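You operate a simulated robot arm through the tools that you are given. There is no shell and no other tool. Be economical: measure what you need, move in short steps, check, and stop when the job is done.

Carry out the task below with a simulated two-armed robot. There is one attempt and no reset: what you move stays moved.

JOB
Hold the camera on the desk surface steady with one hand and press the camera button to switch it on with the other.

It is judged by the outcome, as a careful person would: the job done as asked, and still so three seconds after it is handed in. It fails if anything else is knocked over, pushed out of place, dropped, spilled or broken.

ROBOT AND FRAMES
Two 7-joint arms with two-finger parallel grippers on one trunk, on a base that drives. Base frame: it is fixed to the floor where the robot stands at the start and does not move with it; the origin is under the middle of the robot, x ahead of it, y to its left, z up. Units: mm, rad, N and s.
The left shoulder is at the start at [70, 163, 1145], the right one opposite. With the tool pointing down near the work surface each hand reaches from about 380 to 880 mm from the robot's upright axis, wherever it stands, measured 20 degrees to its own side. Places, roughly: camera button [600, -100, 900]. Payload 3.43 kg a hand.
Tool frame (each hand has its own): the origin (TCP) lies between the finger pads and is the grasp point; the fingertips stand 34 mm ahead of it; z points along the fingers, y is the line along which they close. Largest opening 128 mm; finger width 24, thickness 12; the body of the gripper, 48 by 130 mm, starts 96 mm behind the TCP.
Orientation is that of the tool frame in the base frame, as a unit quaternion [w, x, y, z]. With the fingers straight down and closing along the base's y, the tool's x points along the base's -x, its y along +y and its z along -z.

CONTROLS
- The arms move only by the tool nudge_tool. It takes "left_moves", "right_moves" or both (then of equal length, played together; a hand with none holds still); each is a list of rows, each a list of 7 numbers: the turn, a rotation vector about the tool's x, y, z in rad, then the shift along the tool's x, y, z in mm, then the closure, from 0 (fully open) to 1 (shut). In form: [[rx, ry, rz, tx, ty, tz, jaw], ...]. A call has 1 to 12 rows; each row is the pose to reach, as a shift and turn from the pose commanded when the call began, along the tool's axes at that moment. Each row takes 0.2 s and may step no farther than 50 mm and 0.15 rad from the row before; otherwise, or with a gripper value out of range, the whole call is refused. Where a pose cannot be reached the arm comes as near as it can. A force on the tool above 40 N (or 10 N above the force at the start of the call, whichever is more), or a blocked arm, ends the call early, and 0.2 s more pass. The fingers move at their own pace (about 153 mm/s each) and stop on an object; they squeeze with about 23 N. The grip force told is the motor's: it shows also when the fingers shut on nothing. Time passes only in rows, and 0.2 s behind the last, so rows that repeat a pose let the fingers close. The reply holds the time, the measured pose of the TCP, the force on the tool along the base axes, the opening and the grip force, in the units named above and with some noise, with the torque about the TCP (base axes, N m) and any sound that the robot's microphone picked up, and new pictures: "pictures" is both (left out), scene, wrist or none (wrist: the cameras of the hands that moved).
- Cameras (640 x 400 px; columns grow to the right, rows downward): "scene" is now at [134.8, -21.8, 1375]; the picture's right is [-0.25, -0.97, 0.00], its down [-0.52, 0.13, -0.85] and it looks along [0.82, -0.21, -0.53] (base axes); focal length 293 px, centre (320, 200). "left" rides on the left gripper at [76, 11, -160] in its tool frame; the picture's right is [-0.15, 0.99, 0.00], its down [-0.88, -0.13, -0.46] and it looks along [-0.45, -0.07, 0.89] (tool axes); focal length 234 px, centre (320, 200). "right" rides on the right gripper at [76, -11, -160] in its tool frame; the picture's right is [0.15, 0.99, 0.00], its down [-0.88, 0.13, -0.46] and it looks along [-0.45, 0.07, 0.89] (tool axes); focal length 234 px, centre (320, 200). There is no depth. A picture from a camera that has moved, and an enlarged one, comes with that camera's place and axes in the base frame and with its lens.
- move_column(by): slides the trunk up (or, below 0, down) by that many mm; the arms and the scene camera ride with it, the base frame stays. It gives what a move gives, with no picture.
- roll_base(legs): drives the robot by 1 to 6 legs, each [ahead, left, turn to the left] in mm, mm and rad, along the robot's own axes; the way and the turn of a leg run together, so that a leg with both is an arc; at most 1500 mm and 3.142 rad a leg. The arms and the cameras ride along, it lands a little off, and it stops where it bumps. It gives what a move gives, and a new picture of the scene camera.
- head_to(pan, tilt): turns the head with the scene camera to pan (to the left, within 1.501 rad either way) and tilt (down, from -0.506 to 1.204), counted from straight ahead of the robot. It gives what a move gives, and a new picture of the scene camera.
- close_up(camera, box): a new picture of the part [left, top, right, bottom] of that camera's present view, enlarged. The clock stands still meanwhile.
- job_done(): hands the job in; it is judged then, once.

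Go step by step. Nothing tells you exact positions but the pictures and the camera data: compare them with the known pose of the tool, close in by small moves and look again before you grip or let go. The budget is 120 turns and 260 pictures, counting those below and the enlarged ones. Unless the task says otherwise, let go and move clear before handing in, and close with one line.

The tools are called after "Emit:" as a command line: name --argument value ..., lists and objects as JSON in quotes. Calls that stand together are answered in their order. nudge_tool: Moves the arms, as the interface text tells. Its arguments: {"type":"object","properties":{"left_moves":{"type":"array","items":{"type":"array","items":{"type":"number"}}},"right_moves":{"type":"array","items":{"type":"array","items":{"type":"number"}}},"pictures":{"type":"string","enum":["both","scene","wrist","none"]}},"required":[]} The other tools are called the same way: move_column (by) slides the trunk up or down; roll_base (legs) drives the base; head_to (pan, tilt) turns the head that bears the scene camera; close_up (camera, box) takes an enlarged picture of a part of a camera's view; job_done () hands the job in.

At the start:

```text
time_s: 0.0
left_ee_pos: [695.7, 120.4, 1162.2]
left_ee_rot: [0.001, -0.001, 1.0, 0.0]
left_force: [0.3, -1.3, 0.2]
left_moment: [-0.01, 0.03, 0.01]
left_grip_width: 128.1
left_grasp_force: 0.0
right_ee_pos: [460.4, -387.6, 1193.9]
right_ee_rot: [0.001, 0.0, 1.0, 0.0]
right_force: [0.8, 0.9, -0.4]
right_moment: [-0.01, -0.03, 0.02]
right_grip_width: 128.0
right_grasp_force: 0.1
trunk travel left (down, up): [-625.0, 315.0]
robot x, y, heading: [0.2, 0.5, 0.003]
head pan, tilt: [-0.248, 0.562]
```

scene: 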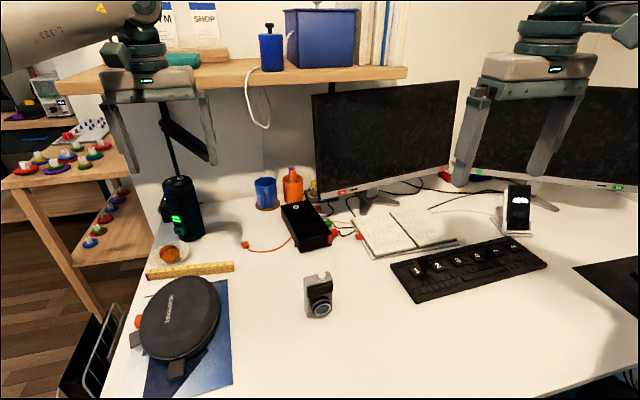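
right: 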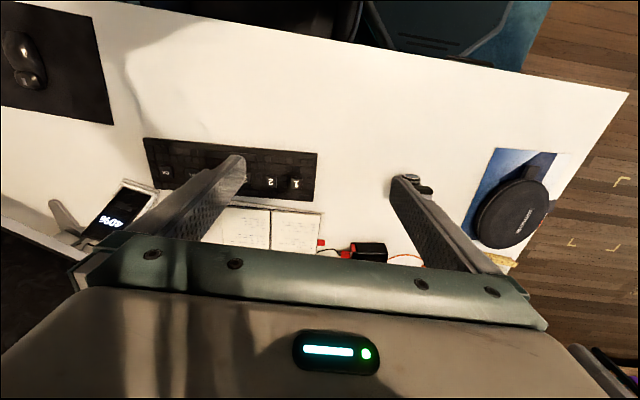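
left: 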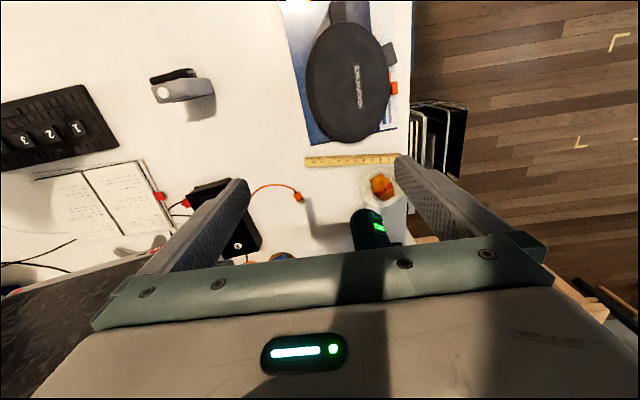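

I see a small camera standing on the desk near scene pixel (318, 295). I'll look at it enlarged first.

Emit:
close_up --camera "scene" --box '[270, 250, 370, 335]'

Emit:
close_up --camera "left" --box '[130, 50, 240, 120]'

Emit:
close_up --camera "right" --box '[370, 160, 460, 220]'

```text
4.71 times, centred on (320, 292) of scene
camera zoom: at [134.8, -21.8, 1375.0], right [-0.25, -0.97, 0.0], down [-0.52, 0.13, -0.85], along [0.82, -0.21, -0.53], focal length 1380 px, centre (320, -235)
```

zoom: 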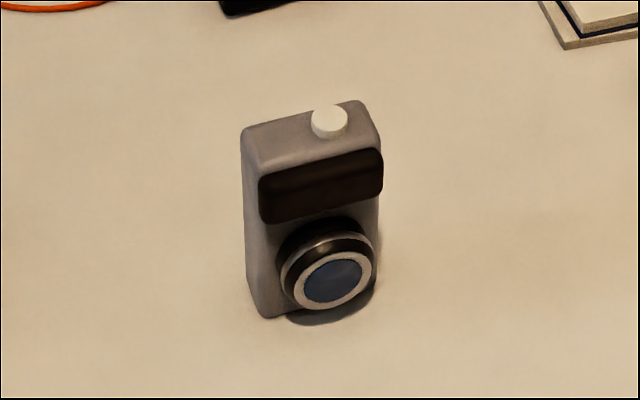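

```text
5.71 times, centred on (185, 85) of left
camera zoom: at [619.6, 132.2, 1320.4], right [0.14, 0.99, 0.0], down [0.88, -0.13, 0.46], along [0.45, -0.07, -0.89], focal length 1338 px, centre (1091, 857)
```

zoom: 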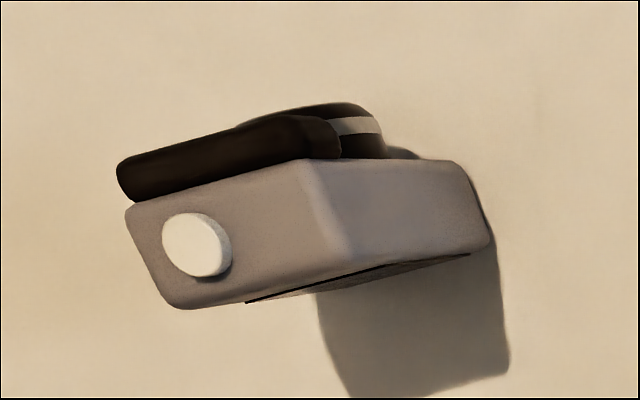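

```text
6.67 times, centred on (415, 190) of right
camera zoom: at [384.9, -397.8, 1351.8], right [-0.15, 0.99, 0.0], down [0.88, 0.13, 0.46], along [0.45, 0.07, -0.89], focal length 1561 px, centre (-313, 267)
```

zoom: 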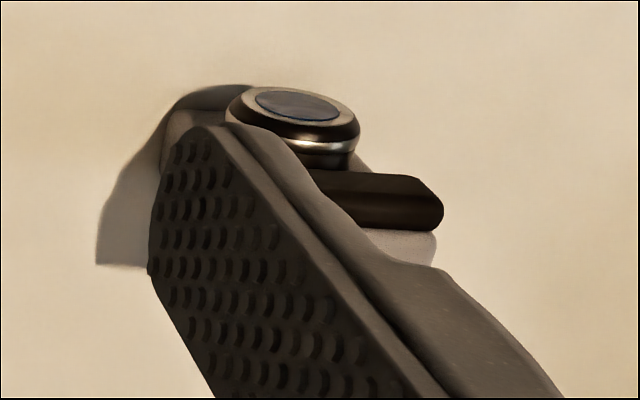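

The button works out at about (600, -146, 865). The camera body spans roughly x 585–615 and y -167 to -106, with the lens facing the robot. The right hand will hold it by the sides, pitched forward, and the left will press from above. I'm bringing the right hand to a pre-grasp point first.

Emit:
nudge_tool --right_moves '[[0, -0.0967, 0, -4.2, 27.9, 33.2, 0], [0, -0.1934, 0, -8.4, 55.8, 66.4, 0], [0, -0.29, 0, -12.6, 83.7, 99.6, 0], [0, -0.3868, 0, -16.8, 111.6, 132.8, 0], [0, -0.4835, 0, -21, 139.5, 166, 0], [0, -0.58, 0, -25.2, 167.4, 199.2, 0], [0, -0.6769, 0, -29.4, 195.3, 232.4, 0], [0, -0.7736, 0, -33.6, 223.2, 265.6, 0], [0, -0.87, 0, -38, 251, 299, 0], [0, -0.87, 0, -38, 251, 299, 0]]'

```text
time_s: 2.2
left_ee_pos: [695.7, 119.1, 1162.2]
left_ee_rot: [0.0, -0.001, 1.0, 0.001]
left_force: [0.1, -0.2, -0.7]
left_moment: [0.03, -0.01, -0.02]
left_grip_width: 128.1
left_grasp_force: 0.1
right_ee_pos: [519.9, -124.0, 886.8]
right_ee_rot: [0.422, 0.001, 0.906, 0.0]
right_force: [-0.3, 0.2, 0.1]
right_moment: [-0.02, 0.0, -0.02]
right_grip_width: 128.2
right_grasp_force: 0.1
right hand out of reach, approached as far as the arm can: row 6, 7, 8, 9, 10
trunk travel left (down, up): [-625.0, 315.0]
robot x, y, heading: [-1.0, 1.4, 0.0]
head pan, tilt: [-0.248, 0.562]
camera scene: at [134.5, -22.3, 1375.1], right [-0.25, -0.97, 0.0], down [-0.52, 0.13, -0.85], along [0.82, -0.21, -0.53], focal length 293 px, centre (320, 200)
camera right: at [349.5, -134.8, 929.8], right [-0.09, 0.99, -0.11], down [0.22, 0.13, 0.97], along [0.97, 0.07, -0.23], focal length 234 px, centre (320, 200)
```

scene: 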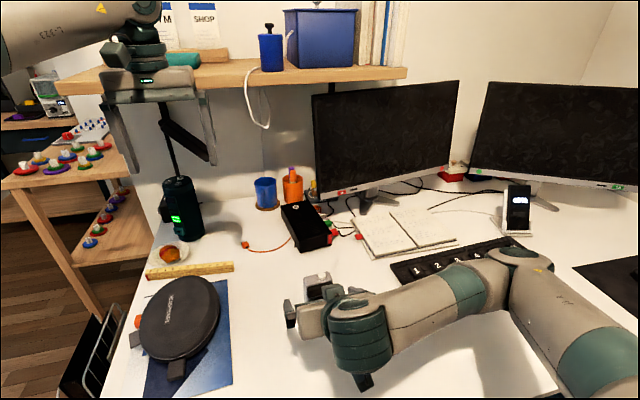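
right: 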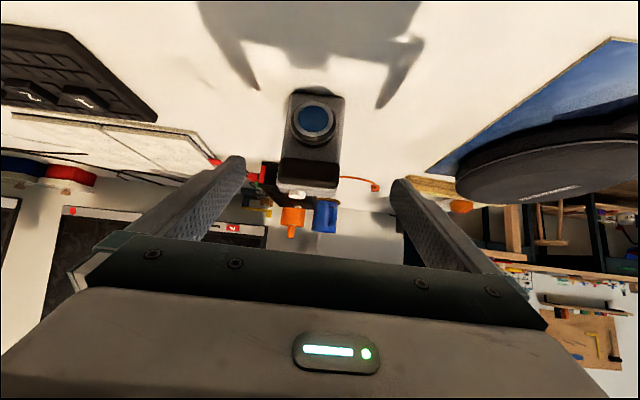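

The right hand is pitched 50° with the camera centred between its fingers, though slightly off the commanded place. I'll advance along the tool axis part way and look again.

Emit:
nudge_tool --right_moves '[[0, 0, 0, 0, 0, 20, 0], [0, 0, 0, 0, 0, 40, 0], [0, 0, 0, 0, 0, 60, 0], [0, 0, 0, 0, 0, 75, 0], [0, 0, 0, 0, 0, 75, 0]]'

```text
time_s: 3.4
left_ee_pos: [695.8, 119.7, 1161.1]
left_ee_rot: [0.001, -0.001, 1.0, -0.001]
left_force: [0.7, -0.7, 0.1]
left_moment: [0.0, -0.01, -0.01]
left_grip_width: 128.0
left_grasp_force: 0.0
right_ee_pos: [579.7, -125.5, 836.8]
right_ee_rot: [0.422, 0.001, 0.907, 0.0]
right_force: [0.4, -0.3, -0.1]
right_moment: [-0.02, 0.0, 0.01]
right_grip_width: 128.1
right_grasp_force: 0.1
trunk travel left (down, up): [-625.0, 315.0]
robot x, y, heading: [1.0, -1.5, 0.003]
head pan, tilt: [-0.248, 0.562]
camera scene: at [134.7, -21.7, 1375.0], right [-0.25, -0.97, 0.0], down [-0.52, 0.13, -0.85], along [0.82, -0.21, -0.53], focal length 293 px, centre (320, 200)
camera right: at [408.7, -135.9, 880.8], right [-0.09, 0.99, -0.11], down [0.22, 0.13, 0.97], along [0.97, 0.07, -0.23], focal length 234 px, centre (320, 200)
```

scene: 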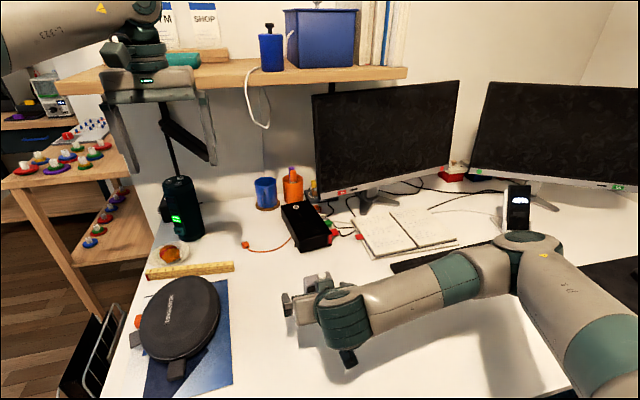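
right: 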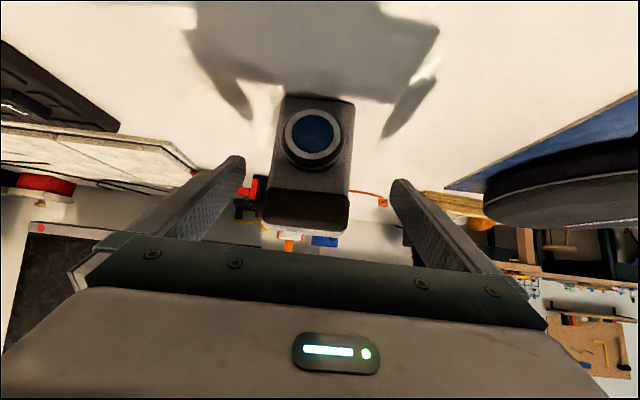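

The camera centre is near y = -135 and the hand is at -125.5. I'll shift 10 mm to the right and go the last 31 mm, keeping the fingers open.

Emit:
nudge_tool --right_moves '[[0, 0, 0, 2, -10, 5, 0], [0, 0, 0, 4, -10, 18, 0], [0, 0, 0, 6, -10, 31, 0], [0, 0, 0, 6, -10, 31, 0]]'

```text
time_s: 4.4
left_ee_pos: [696.1, 119.7, 1161.9]
left_ee_rot: [0.001, -0.001, 1.0, 0.0]
left_force: [0.8, 0.2, 0.4]
left_moment: [-0.02, 0.02, 0.0]
left_grip_width: 128.1
left_grasp_force: 0.2
right_ee_pos: [598.8, -137.1, 813.5]
right_ee_rot: [0.421, 0.001, 0.907, -0.001]
right_force: [-0.6, -1.2, 0.1]
right_moment: [-0.03, -0.01, 0.02]
right_grip_width: 128.2
right_grasp_force: 0.0
trunk travel left (down, up): [-625.0, 315.0]
robot x, y, heading: [-2.7, 1.0, -0.003]
head pan, tilt: [-0.248, 0.562]
camera scene: at [134.6, -22.0, 1375.0], right [-0.25, -0.97, 0.0], down [-0.52, 0.13, -0.85], along [0.82, -0.21, -0.53], focal length 293 px, centre (320, 200)
camera right: at [429.1, -146.6, 856.9], right [-0.09, 0.99, -0.11], down [0.22, 0.13, 0.97], along [0.97, 0.07, -0.23], focal length 234 px, centre (320, 200)
```

scene: 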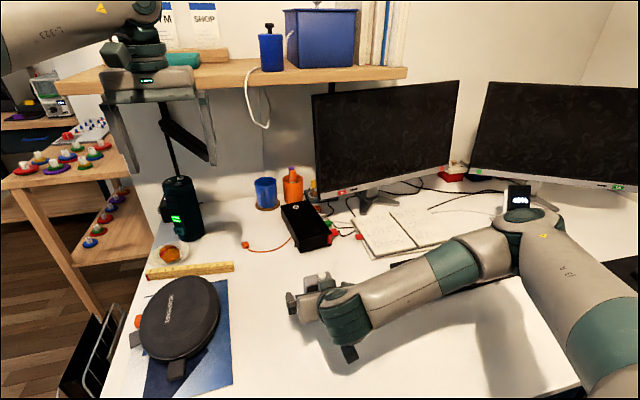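
right: 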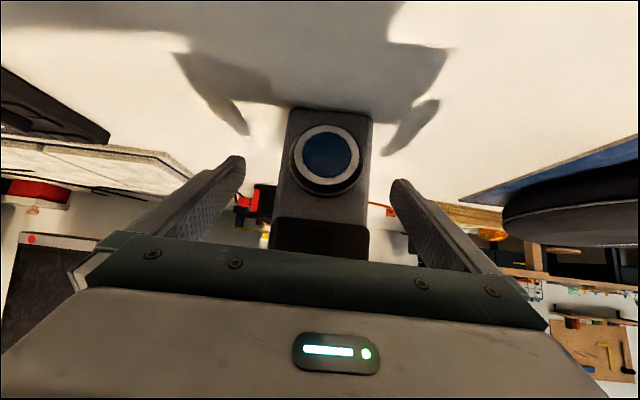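

The camera sits between the fingers, perhaps 2 mm towards +y. I'll correct that and close to just short of contact to check.

Emit:
nudge_tool --right_moves '[[0, 0, 0, 0, 2, 0, 0.2], [0, 0, 0, 0, 2, 0, 0.4], [0, 0, 0, 0, 2, 0, 0.4]]' --pictures "wrist"

```text
time_s: 5.2
left_ee_pos: [695.9, 120.6, 1162.0]
left_ee_rot: [0.0, -0.001, 1.0, 0.001]
left_force: [-0.4, 0.2, -0.8]
left_moment: [-0.03, 0.0, 0.03]
left_grip_width: 127.9
left_grasp_force: 0.1
right_ee_pos: [599.7, -133.8, 812.9]
right_ee_rot: [0.421, 0.0, 0.907, 0.0]
right_force: [-1.2, -0.8, 0.0]
right_moment: [0.0, 0.02, 0.01]
right_grip_width: 76.7
right_grasp_force: 0.0
trunk travel left (down, up): [-625.0, 315.0]
robot x, y, heading: [-2.0, -1.4, 0.003]
head pan, tilt: [-0.248, 0.562]
camera right: at [429.2, -144.3, 857.0], right [-0.09, 0.99, -0.11], down [0.22, 0.13, 0.97], along [0.97, 0.07, -0.23], focal length 234 px, centre (320, 200)
```

right: 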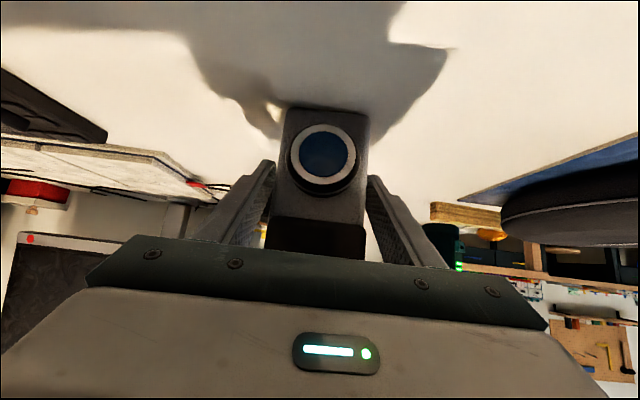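

The gaps are nearly even, with the right one slightly tighter. I'll add 1 mm and close slowly.

Emit:
nudge_tool --right_moves '[[0, 0, 0, 0, 1, 0, 0.44], [0, 0, 0, 0, 1, 0, 0.48], [0, 0, 0, 0, 1, 0, 0.52], [0, 0, 0, 0, 1, 0, 0.56], [0, 0, 0, 0, 1, 0, 0.62], [0, 0, 0, 0, 1, 0, 0.7], [0, 0, 0, 0, 1, 0, 0.7]]'

```text
time_s: 6.8
left_ee_pos: [694.8, 121.0, 1162.7]
left_ee_rot: [0.0, 0.0, 1.0, 0.0]
left_force: [-0.1, -0.5, -0.4]
left_moment: [0.01, 0.02, 0.02]
left_grip_width: 127.9
left_grasp_force: 0.0
right_ee_pos: [598.9, -134.0, 812.9]
right_ee_rot: [0.421, 0.0, 0.907, 0.0]
right_force: [-1.0, -1.7, 0.7]
right_moment: [0.07, 0.01, 0.03]
right_grip_width: 67.7
right_grasp_force: 22.5
trunk travel left (down, up): [-625.0, 315.0]
robot x, y, heading: [4.9, -3.4, 0.001]
head pan, tilt: [-0.248, 0.562]
camera scene: at [134.6, -22.0, 1375.0], right [-0.25, -0.97, 0.0], down [-0.52, 0.13, -0.85], along [0.82, -0.21, -0.53], focal length 293 px, centre (320, 200)
camera right: at [428.8, -143.5, 856.8], right [-0.09, 0.99, -0.11], down [0.22, 0.13, 0.97], along [0.97, 0.07, -0.23], focal length 234 px, centre (320, 200)
```

scene: 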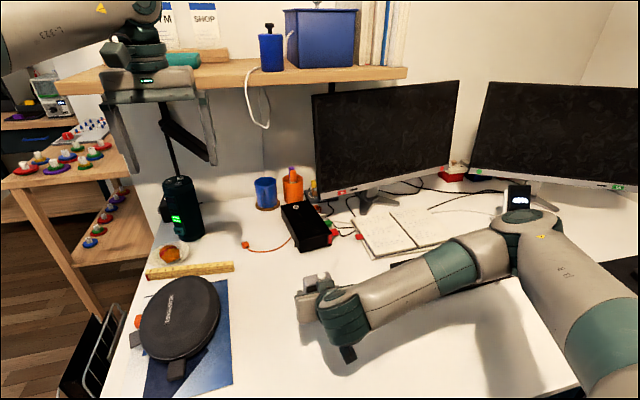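
right: 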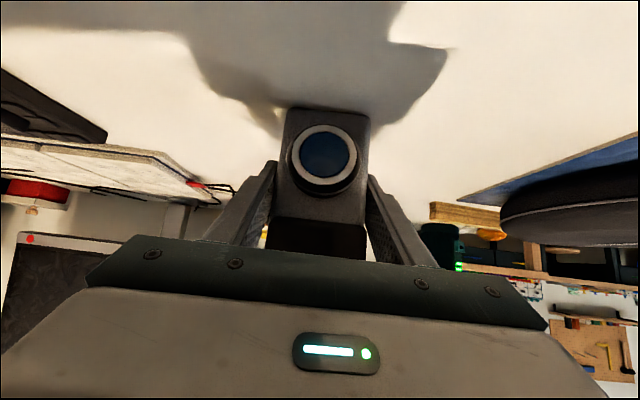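

The right hand holds the camera, 67.7 mm wide at 22.5 N. Now I'll close the left fingers and bring them above the button at about (600, -146), staying well above it.

Emit:
nudge_tool --left_moves '[[0, 0, 0, 12, -33, 18, 1], [0, 0, 0, 24, -67, 36, 1], [0, 0, 0, 36, -100, 56, 1], [0, 0, 0, 48, -133, 80, 1], [0, 0, 0, 60, -167, 105, 1], [0, 0, 0, 72, -200, 130, 1], [0, 0, 0, 84, -234, 156, 1], [0, 0, 0, 95, -267, 182, 1], [0, 0, 0, 95, -267, 182, 1]]'

Emit:
close_up --camera "scene" --box '[270, 230, 370, 315]'

```text
time_s: 8.8
left_ee_pos: [600.5, -147.1, 978.3]
left_ee_rot: [0.0, -0.001, 1.0, 0.0]
left_force: [-0.2, -0.9, 0.1]
left_moment: [-0.04, 0.01, 0.01]
left_grip_width: 0.1
left_grasp_force: 23.3
right_ee_pos: [598.8, -133.0, 813.3]
right_ee_rot: [0.421, 0.0, 0.907, -0.001]
right_force: [-1.4, -0.5, 1.5]
right_moment: [0.14, -0.05, -0.03]
right_grip_width: 67.3
right_grasp_force: 22.7
trunk travel left (down, up): [-625.0, 315.0]
robot x, y, heading: [3.4, -0.3, -0.0]
head pan, tilt: [-0.248, 0.562]
camera scene: at [134.5, -21.2, 1375.1], right [-0.25, -0.97, 0.0], down [-0.52, 0.13, -0.85], along [0.82, -0.21, -0.53], focal length 293 px, centre (320, 200)
camera left: at [525.3, -135.0, 1137.3], right [0.14, 0.99, 0.0], down [0.88, -0.13, 0.46], along [0.45, -0.07, -0.89], focal length 234 px, centre (320, 200)
```

scene: 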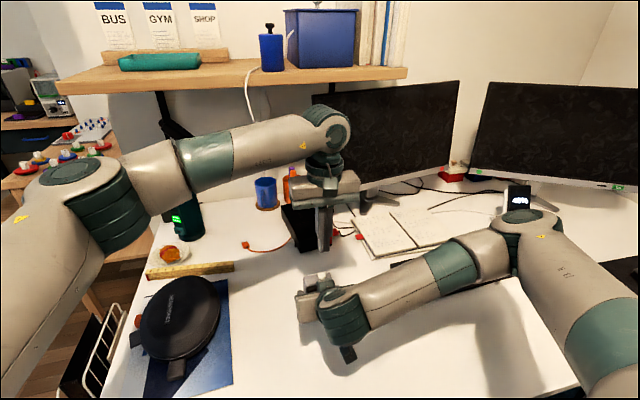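
left: 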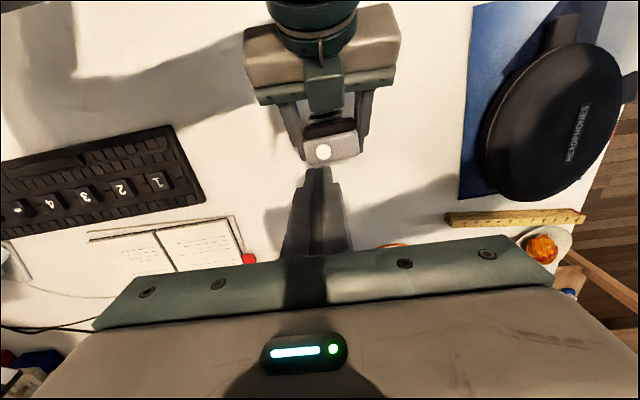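

```text
4.71 times, centred on (320, 272) of scene
camera zoom: at [134.5, -21.2, 1375.1], right [-0.25, -0.97, 0.0], down [-0.52, 0.13, -0.85], along [0.82, -0.21, -0.53], focal length 1380 px, centre (320, -141)
```

zoom: 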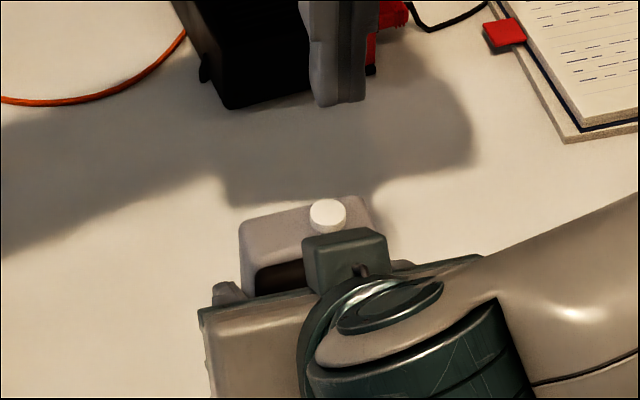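

The button is now at about (601, -144.5, 866), and the left tool sits over it within 3 mm. I'll descend to roughly 10 mm above it and look.

Emit:
nudge_tool --left_moves '[[0, 0, 0, 0, 2.5, 20, 1], [0, 0, 0, 0, 2.5, 40, 1], [0, 0, 0, 0, 2.5, 55, 1], [0, 0, 0, 0, 2.5, 66, 1], [0, 0, 0, 0, 2.5, 66, 1]]'

Emit:
close_up --camera "scene" --box '[290, 240, 350, 291]'

Emit:
close_up --camera "left" --box '[270, 100, 380, 190]'

```text
time_s: 10.0
left_ee_pos: [602.6, -143.0, 911.8]
left_ee_rot: [0.001, -0.001, 1.0, 0.001]
left_force: [-0.3, -0.7, -0.8]
left_moment: [-0.02, -0.03, 0.03]
left_grip_width: 0.0
left_grasp_force: 23.2
right_ee_pos: [599.9, -133.8, 812.4]
right_ee_rot: [0.421, 0.001, 0.907, 0.0]
right_force: [-0.8, -2.4, 2.4]
right_moment: [0.08, -0.06, 0.0]
right_grip_width: 67.4
right_grasp_force: 22.9
trunk travel left (down, up): [-625.0, 315.0]
robot x, y, heading: [-0.4, -1.9, 0.004]
head pan, tilt: [-0.248, 0.562]
camera scene: at [134.4, -22.0, 1375.1], right [-0.25, -0.97, 0.0], down [-0.52, 0.13, -0.85], along [0.82, -0.21, -0.53], focal length 293 px, centre (320, 200)
camera left: at [525.6, -131.8, 1070.6], right [0.15, 0.99, 0.0], down [0.88, -0.13, 0.46], along [0.45, -0.07, -0.89], focal length 234 px, centre (320, 200)
```

scene: 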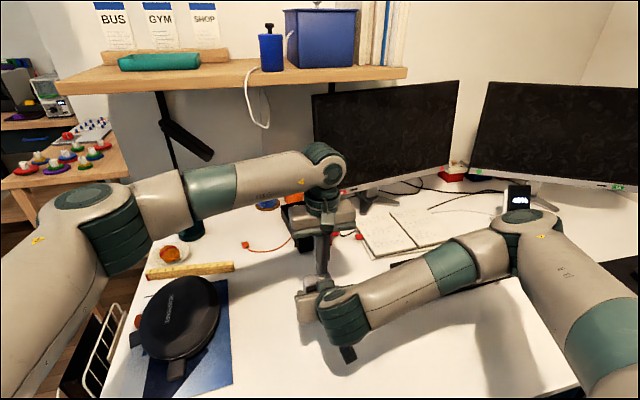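
left: 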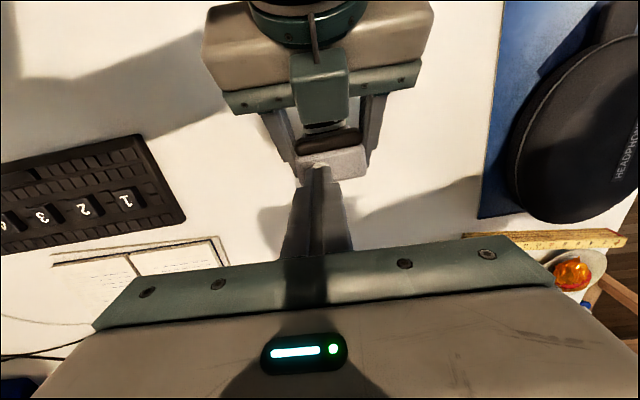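

```text
7.84 times, centred on (320, 266) of scene
camera zoom: at [134.4, -22.0, 1375.1], right [-0.25, -0.97, 0.0], down [-0.52, 0.13, -0.85], along [0.82, -0.21, -0.53], focal length 2300 px, centre (320, -314)
```

zoom: 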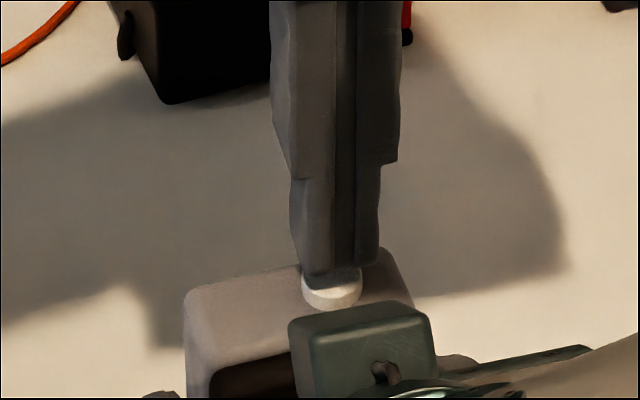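

```text
4.44 times, centred on (325, 145) of left
camera zoom: at [525.6, -131.8, 1070.6], right [0.15, 0.99, 0.0], down [0.88, -0.13, 0.46], along [0.45, -0.07, -0.89], focal length 1041 px, centre (298, 444)
```

zoom: 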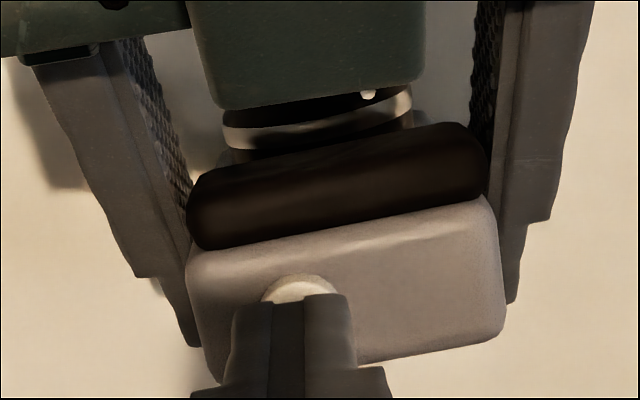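

The tip is over the button with a gap of about 12 mm. I'll centre it and descend in 2 mm steps, watching force and sound.

Emit:
nudge_tool --left_moves '[[0, 0, 0, 1.5, -1.5, 4, 1], [0, 0, 0, 1.5, -1.5, 7, 1], [0, 0, 0, 1.5, -1.5, 9, 1], [0, 0, 0, 1.5, -1.5, 11, 1], [0, 0, 0, 1.5, -1.5, 12, 1], [0, 0, 0, 1.5, -1.5, 13, 1]]'

Emit:
close_up --camera "scene" --box '[290, 240, 350, 291]'

```text
time_s: 11.4
left_ee_pos: [601.1, -145.7, 902.1]
left_ee_rot: [0.002, -0.001, 1.0, 0.0]
left_force: [1.6, 0.2, 9.6]
left_moment: [-0.02, -0.02, -0.11]
left_grip_width: 0.0
left_grasp_force: 23.0
right_ee_pos: [599.5, -132.9, 813.0]
right_ee_rot: [0.421, 0.0, 0.907, -0.001]
right_force: [0.5, -2.2, -0.1]
right_moment: [0.4, -0.32, 0.02]
right_grip_width: 67.2
right_grasp_force: 22.7
trunk travel left (down, up): [-625.0, 315.0]
robot x, y, heading: [2.0, 1.8, 0.001]
head pan, tilt: [-0.248, 0.562]
heard: click
camera scene: at [134.2, -21.9, 1375.2], right [-0.25, -0.97, 0.0], down [-0.52, 0.13, -0.85], along [0.82, -0.21, -0.53], focal length 293 px, centre (320, 200)
camera left: at [523.3, -134.2, 1059.7], right [0.15, 0.99, 0.0], down [0.88, -0.13, 0.46], along [0.45, -0.07, -0.89], focal length 234 px, centre (320, 200)
```

scene: 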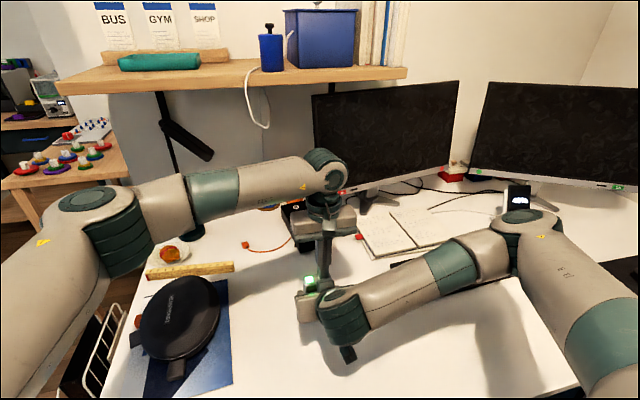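
left: 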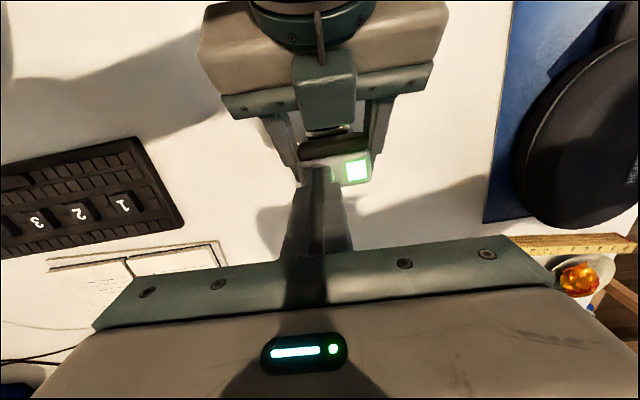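

```text
7.84 times, centred on (320, 266) of scene
camera zoom: at [134.2, -21.9, 1375.2], right [-0.25, -0.97, 0.0], down [-0.52, 0.13, -0.85], along [0.82, -0.21, -0.53], focal length 2300 px, centre (320, -314)
```

zoom: 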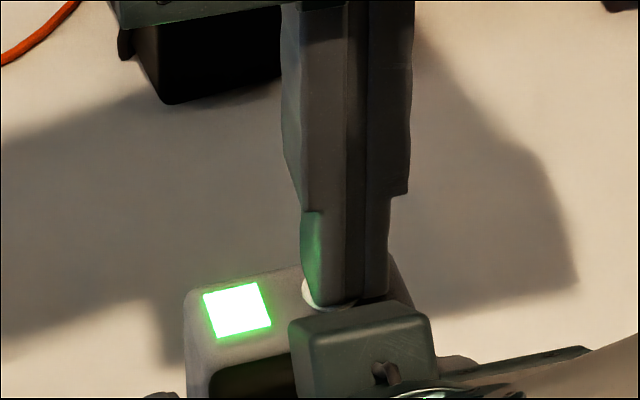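

The button clicked and a green light came on. I'll lift the left hand straight up and check that the light stays on.

Emit:
nudge_tool --left_moves '[[0, 0, 0, 0, 0, -10, 1], [0, 0, 0, 0, 0, -40, 1], [0, 0, 0, 0, 0, -80, 1], [0, 0, 0, 0, 30, -110, 1], [0, 0, 0, 0, 70, -130, 1], [0, 0, 0, 0, 115, -150, 1], [0, 0, 0, 0, 160, -160, 1], [0, 0, 0, 0, 160, -160, 1]]' --pictures "scene"

Emit:
close_up --camera "scene" --box '[270, 230, 370, 315]'

```text
time_s: 13.2
left_ee_pos: [598.8, 13.5, 1062.5]
left_ee_rot: [0.001, 0.0, 1.0, 0.002]
left_force: [0.0, -1.4, 0.1]
left_moment: [0.03, -0.01, 0.01]
left_grip_width: 0.0
left_grasp_force: 23.4
right_ee_pos: [599.8, -131.7, 812.9]
right_ee_rot: [0.422, 0.0, 0.906, 0.001]
right_force: [-1.0, 1.2, 2.4]
right_moment: [0.24, -0.06, 0.05]
right_grip_width: 67.0
right_grasp_force: 23.0
trunk travel left (down, up): [-625.0, 315.0]
robot x, y, heading: [1.6, 0.4, -0.004]
head pan, tilt: [-0.248, 0.562]
camera scene: at [134.7, -23.0, 1375.0], right [-0.25, -0.97, 0.0], down [-0.52, 0.13, -0.85], along [0.82, -0.21, -0.53], focal length 293 px, centre (320, 200)
```

scene: 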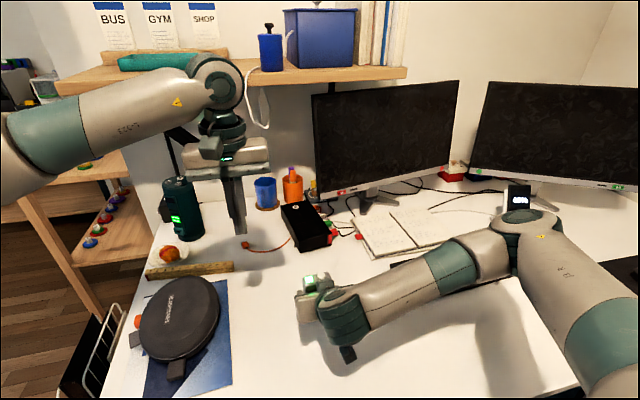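

```text
4.71 times, centred on (320, 272) of scene
camera zoom: at [134.7, -23.0, 1375.0], right [-0.25, -0.97, 0.0], down [-0.52, 0.13, -0.85], along [0.82, -0.21, -0.53], focal length 1380 px, centre (320, -141)
```

zoom: 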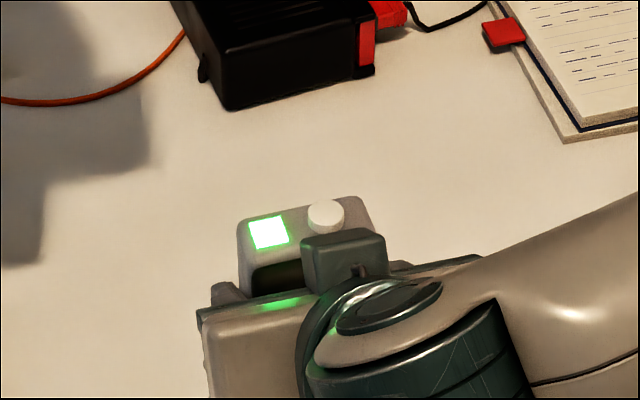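

The light stays on. I'll open the right fingers gradually and back out along the tool axis.

Emit:
nudge_tool --right_moves '[[0, 0, 0, 0, 0, 0, 0.4], [0, 0, 0, 0, 0, 0, 0.2], [0, 0, 0, 0, 0, 0, 0], [0, 0, 0, 0, 0, 0, 0], [0, 0, 0, 0, 0, -15, 0], [0, 0, 0, 0, 0, -35, 0], [0, 0, 0, 0, 0, -55, 0], [0, 0, 0, 0, 0, -75, 0], [0, 0, 0, 0, 0, -75, 0]]'

```text
time_s: 15.2
left_ee_pos: [598.8, 14.5, 1061.6]
left_ee_rot: [0.001, -0.001, 1.0, 0.001]
left_force: [0.7, -0.1, 0.2]
left_moment: [0.02, 0.01, 0.01]
left_grip_width: 0.2
left_grasp_force: 23.4
right_ee_pos: [541.7, -133.7, 860.4]
right_ee_rot: [0.421, 0.0, 0.907, 0.0]
right_force: [0.4, 0.6, 1.0]
right_moment: [-0.01, -0.03, 0.01]
right_grip_width: 128.2
right_grasp_force: 0.0
trunk travel left (down, up): [-625.0, 315.0]
robot x, y, heading: [-0.4, -2.2, -0.006]
head pan, tilt: [-0.248, 0.562]
camera scene: at [135.1, -21.9, 1375.0], right [-0.25, -0.97, 0.0], down [-0.52, 0.13, -0.85], along [0.82, -0.21, -0.53], focal length 293 px, centre (320, 200)
camera right: at [371.1, -143.8, 905.0], right [-0.09, 0.99, -0.11], down [0.22, 0.13, 0.97], along [0.97, 0.07, -0.23], focal length 234 px, centre (320, 200)
```

scene: 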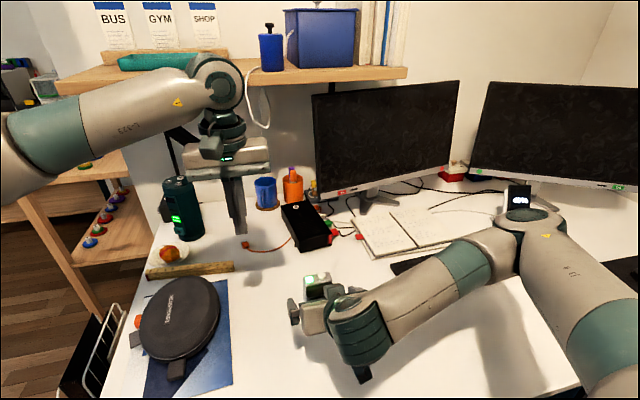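
right: 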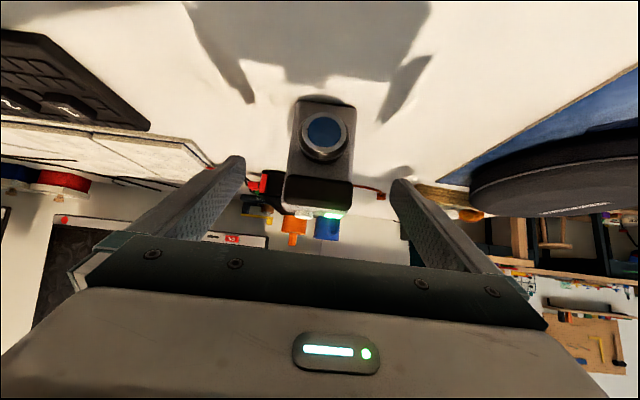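

The hand has backed off and the camera is standing with its light on. Now I'll lift the right hand clear.

Emit:
nudge_tool --right_moves '[[0, 0, 0, -23, 0, -19, 0], [0, 0, 0, -46, 0, -38, 0], [0, 0, 0, -69, 0, -57, 0], [0, 0, 0, -92, -10, -77, 0], [0, 0, 0, -115, -35, -96, 0], [0, 0, 0, -138, -70, -115, 0], [0, 0, 0, -150, -110, -125, 0], [0, 0, 0, -150, -110, -125, 0]]' --pictures "scene"

Emit:
close_up --camera "scene" --box '[270, 250, 370, 335]'

```text
time_s: 17.0
left_ee_pos: [599.7, 15.7, 1060.4]
left_ee_rot: [0.0, -0.001, 1.0, 0.0]
left_force: [0.5, 0.3, 0.6]
left_moment: [-0.02, 0.04, -0.03]
left_grip_width: 0.0
left_grasp_force: 23.2
right_ee_pos: [556.3, -241.9, 1059.3]
right_ee_rot: [0.42, -0.001, 0.907, 0.0]
right_force: [-1.3, 0.9, 0.5]
right_moment: [-0.01, 0.0, -0.03]
right_grip_width: 127.8
right_grasp_force: 0.1
right hand out of reach, approached as far as the arm can: row 4, 5, 6, 7, 8
trunk travel left (down, up): [-625.0, 315.0]
robot x, y, heading: [-2.1, -0.3, -0.001]
head pan, tilt: [-0.248, 0.562]
camera scene: at [135.8, -20.5, 1374.9], right [-0.24, -0.97, 0.0], down [-0.52, 0.13, -0.85], along [0.82, -0.21, -0.53], focal length 293 px, centre (320, 200)
```

scene: 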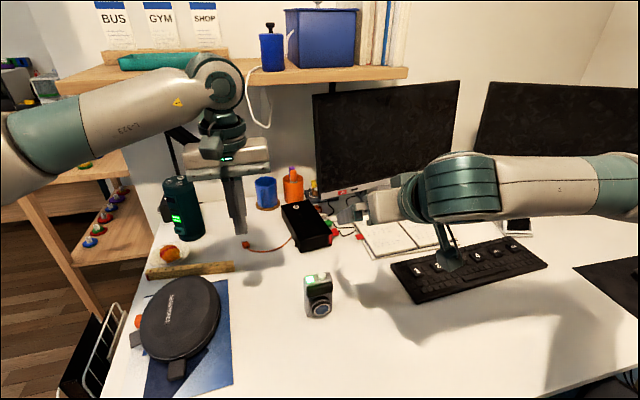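

```text
4.71 times, centred on (320, 292) of scene
camera zoom: at [135.8, -20.5, 1374.9], right [-0.24, -0.97, 0.0], down [-0.52, 0.13, -0.85], along [0.82, -0.21, -0.53], focal length 1380 px, centre (320, -235)
```

zoom: 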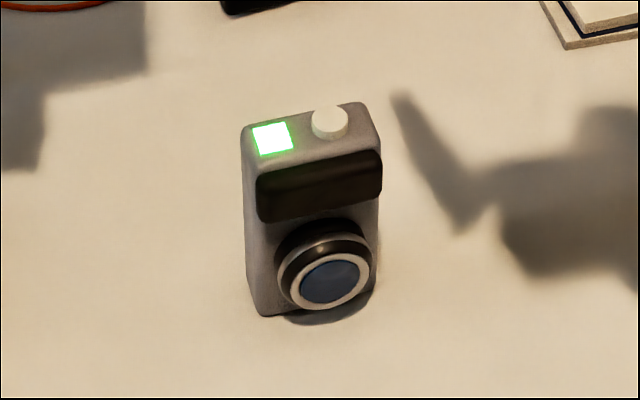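

The camera stands where it was, its green light is on, and both hands are clear, so I'm handing in.

Emit:
job_done

```text
The job is handed in.
```

The camera is switched on: the right hand held it while the left pressed the button. It clicked, and its green light was still on when I handed the job in, with both hands clear and nothing else disturbed.
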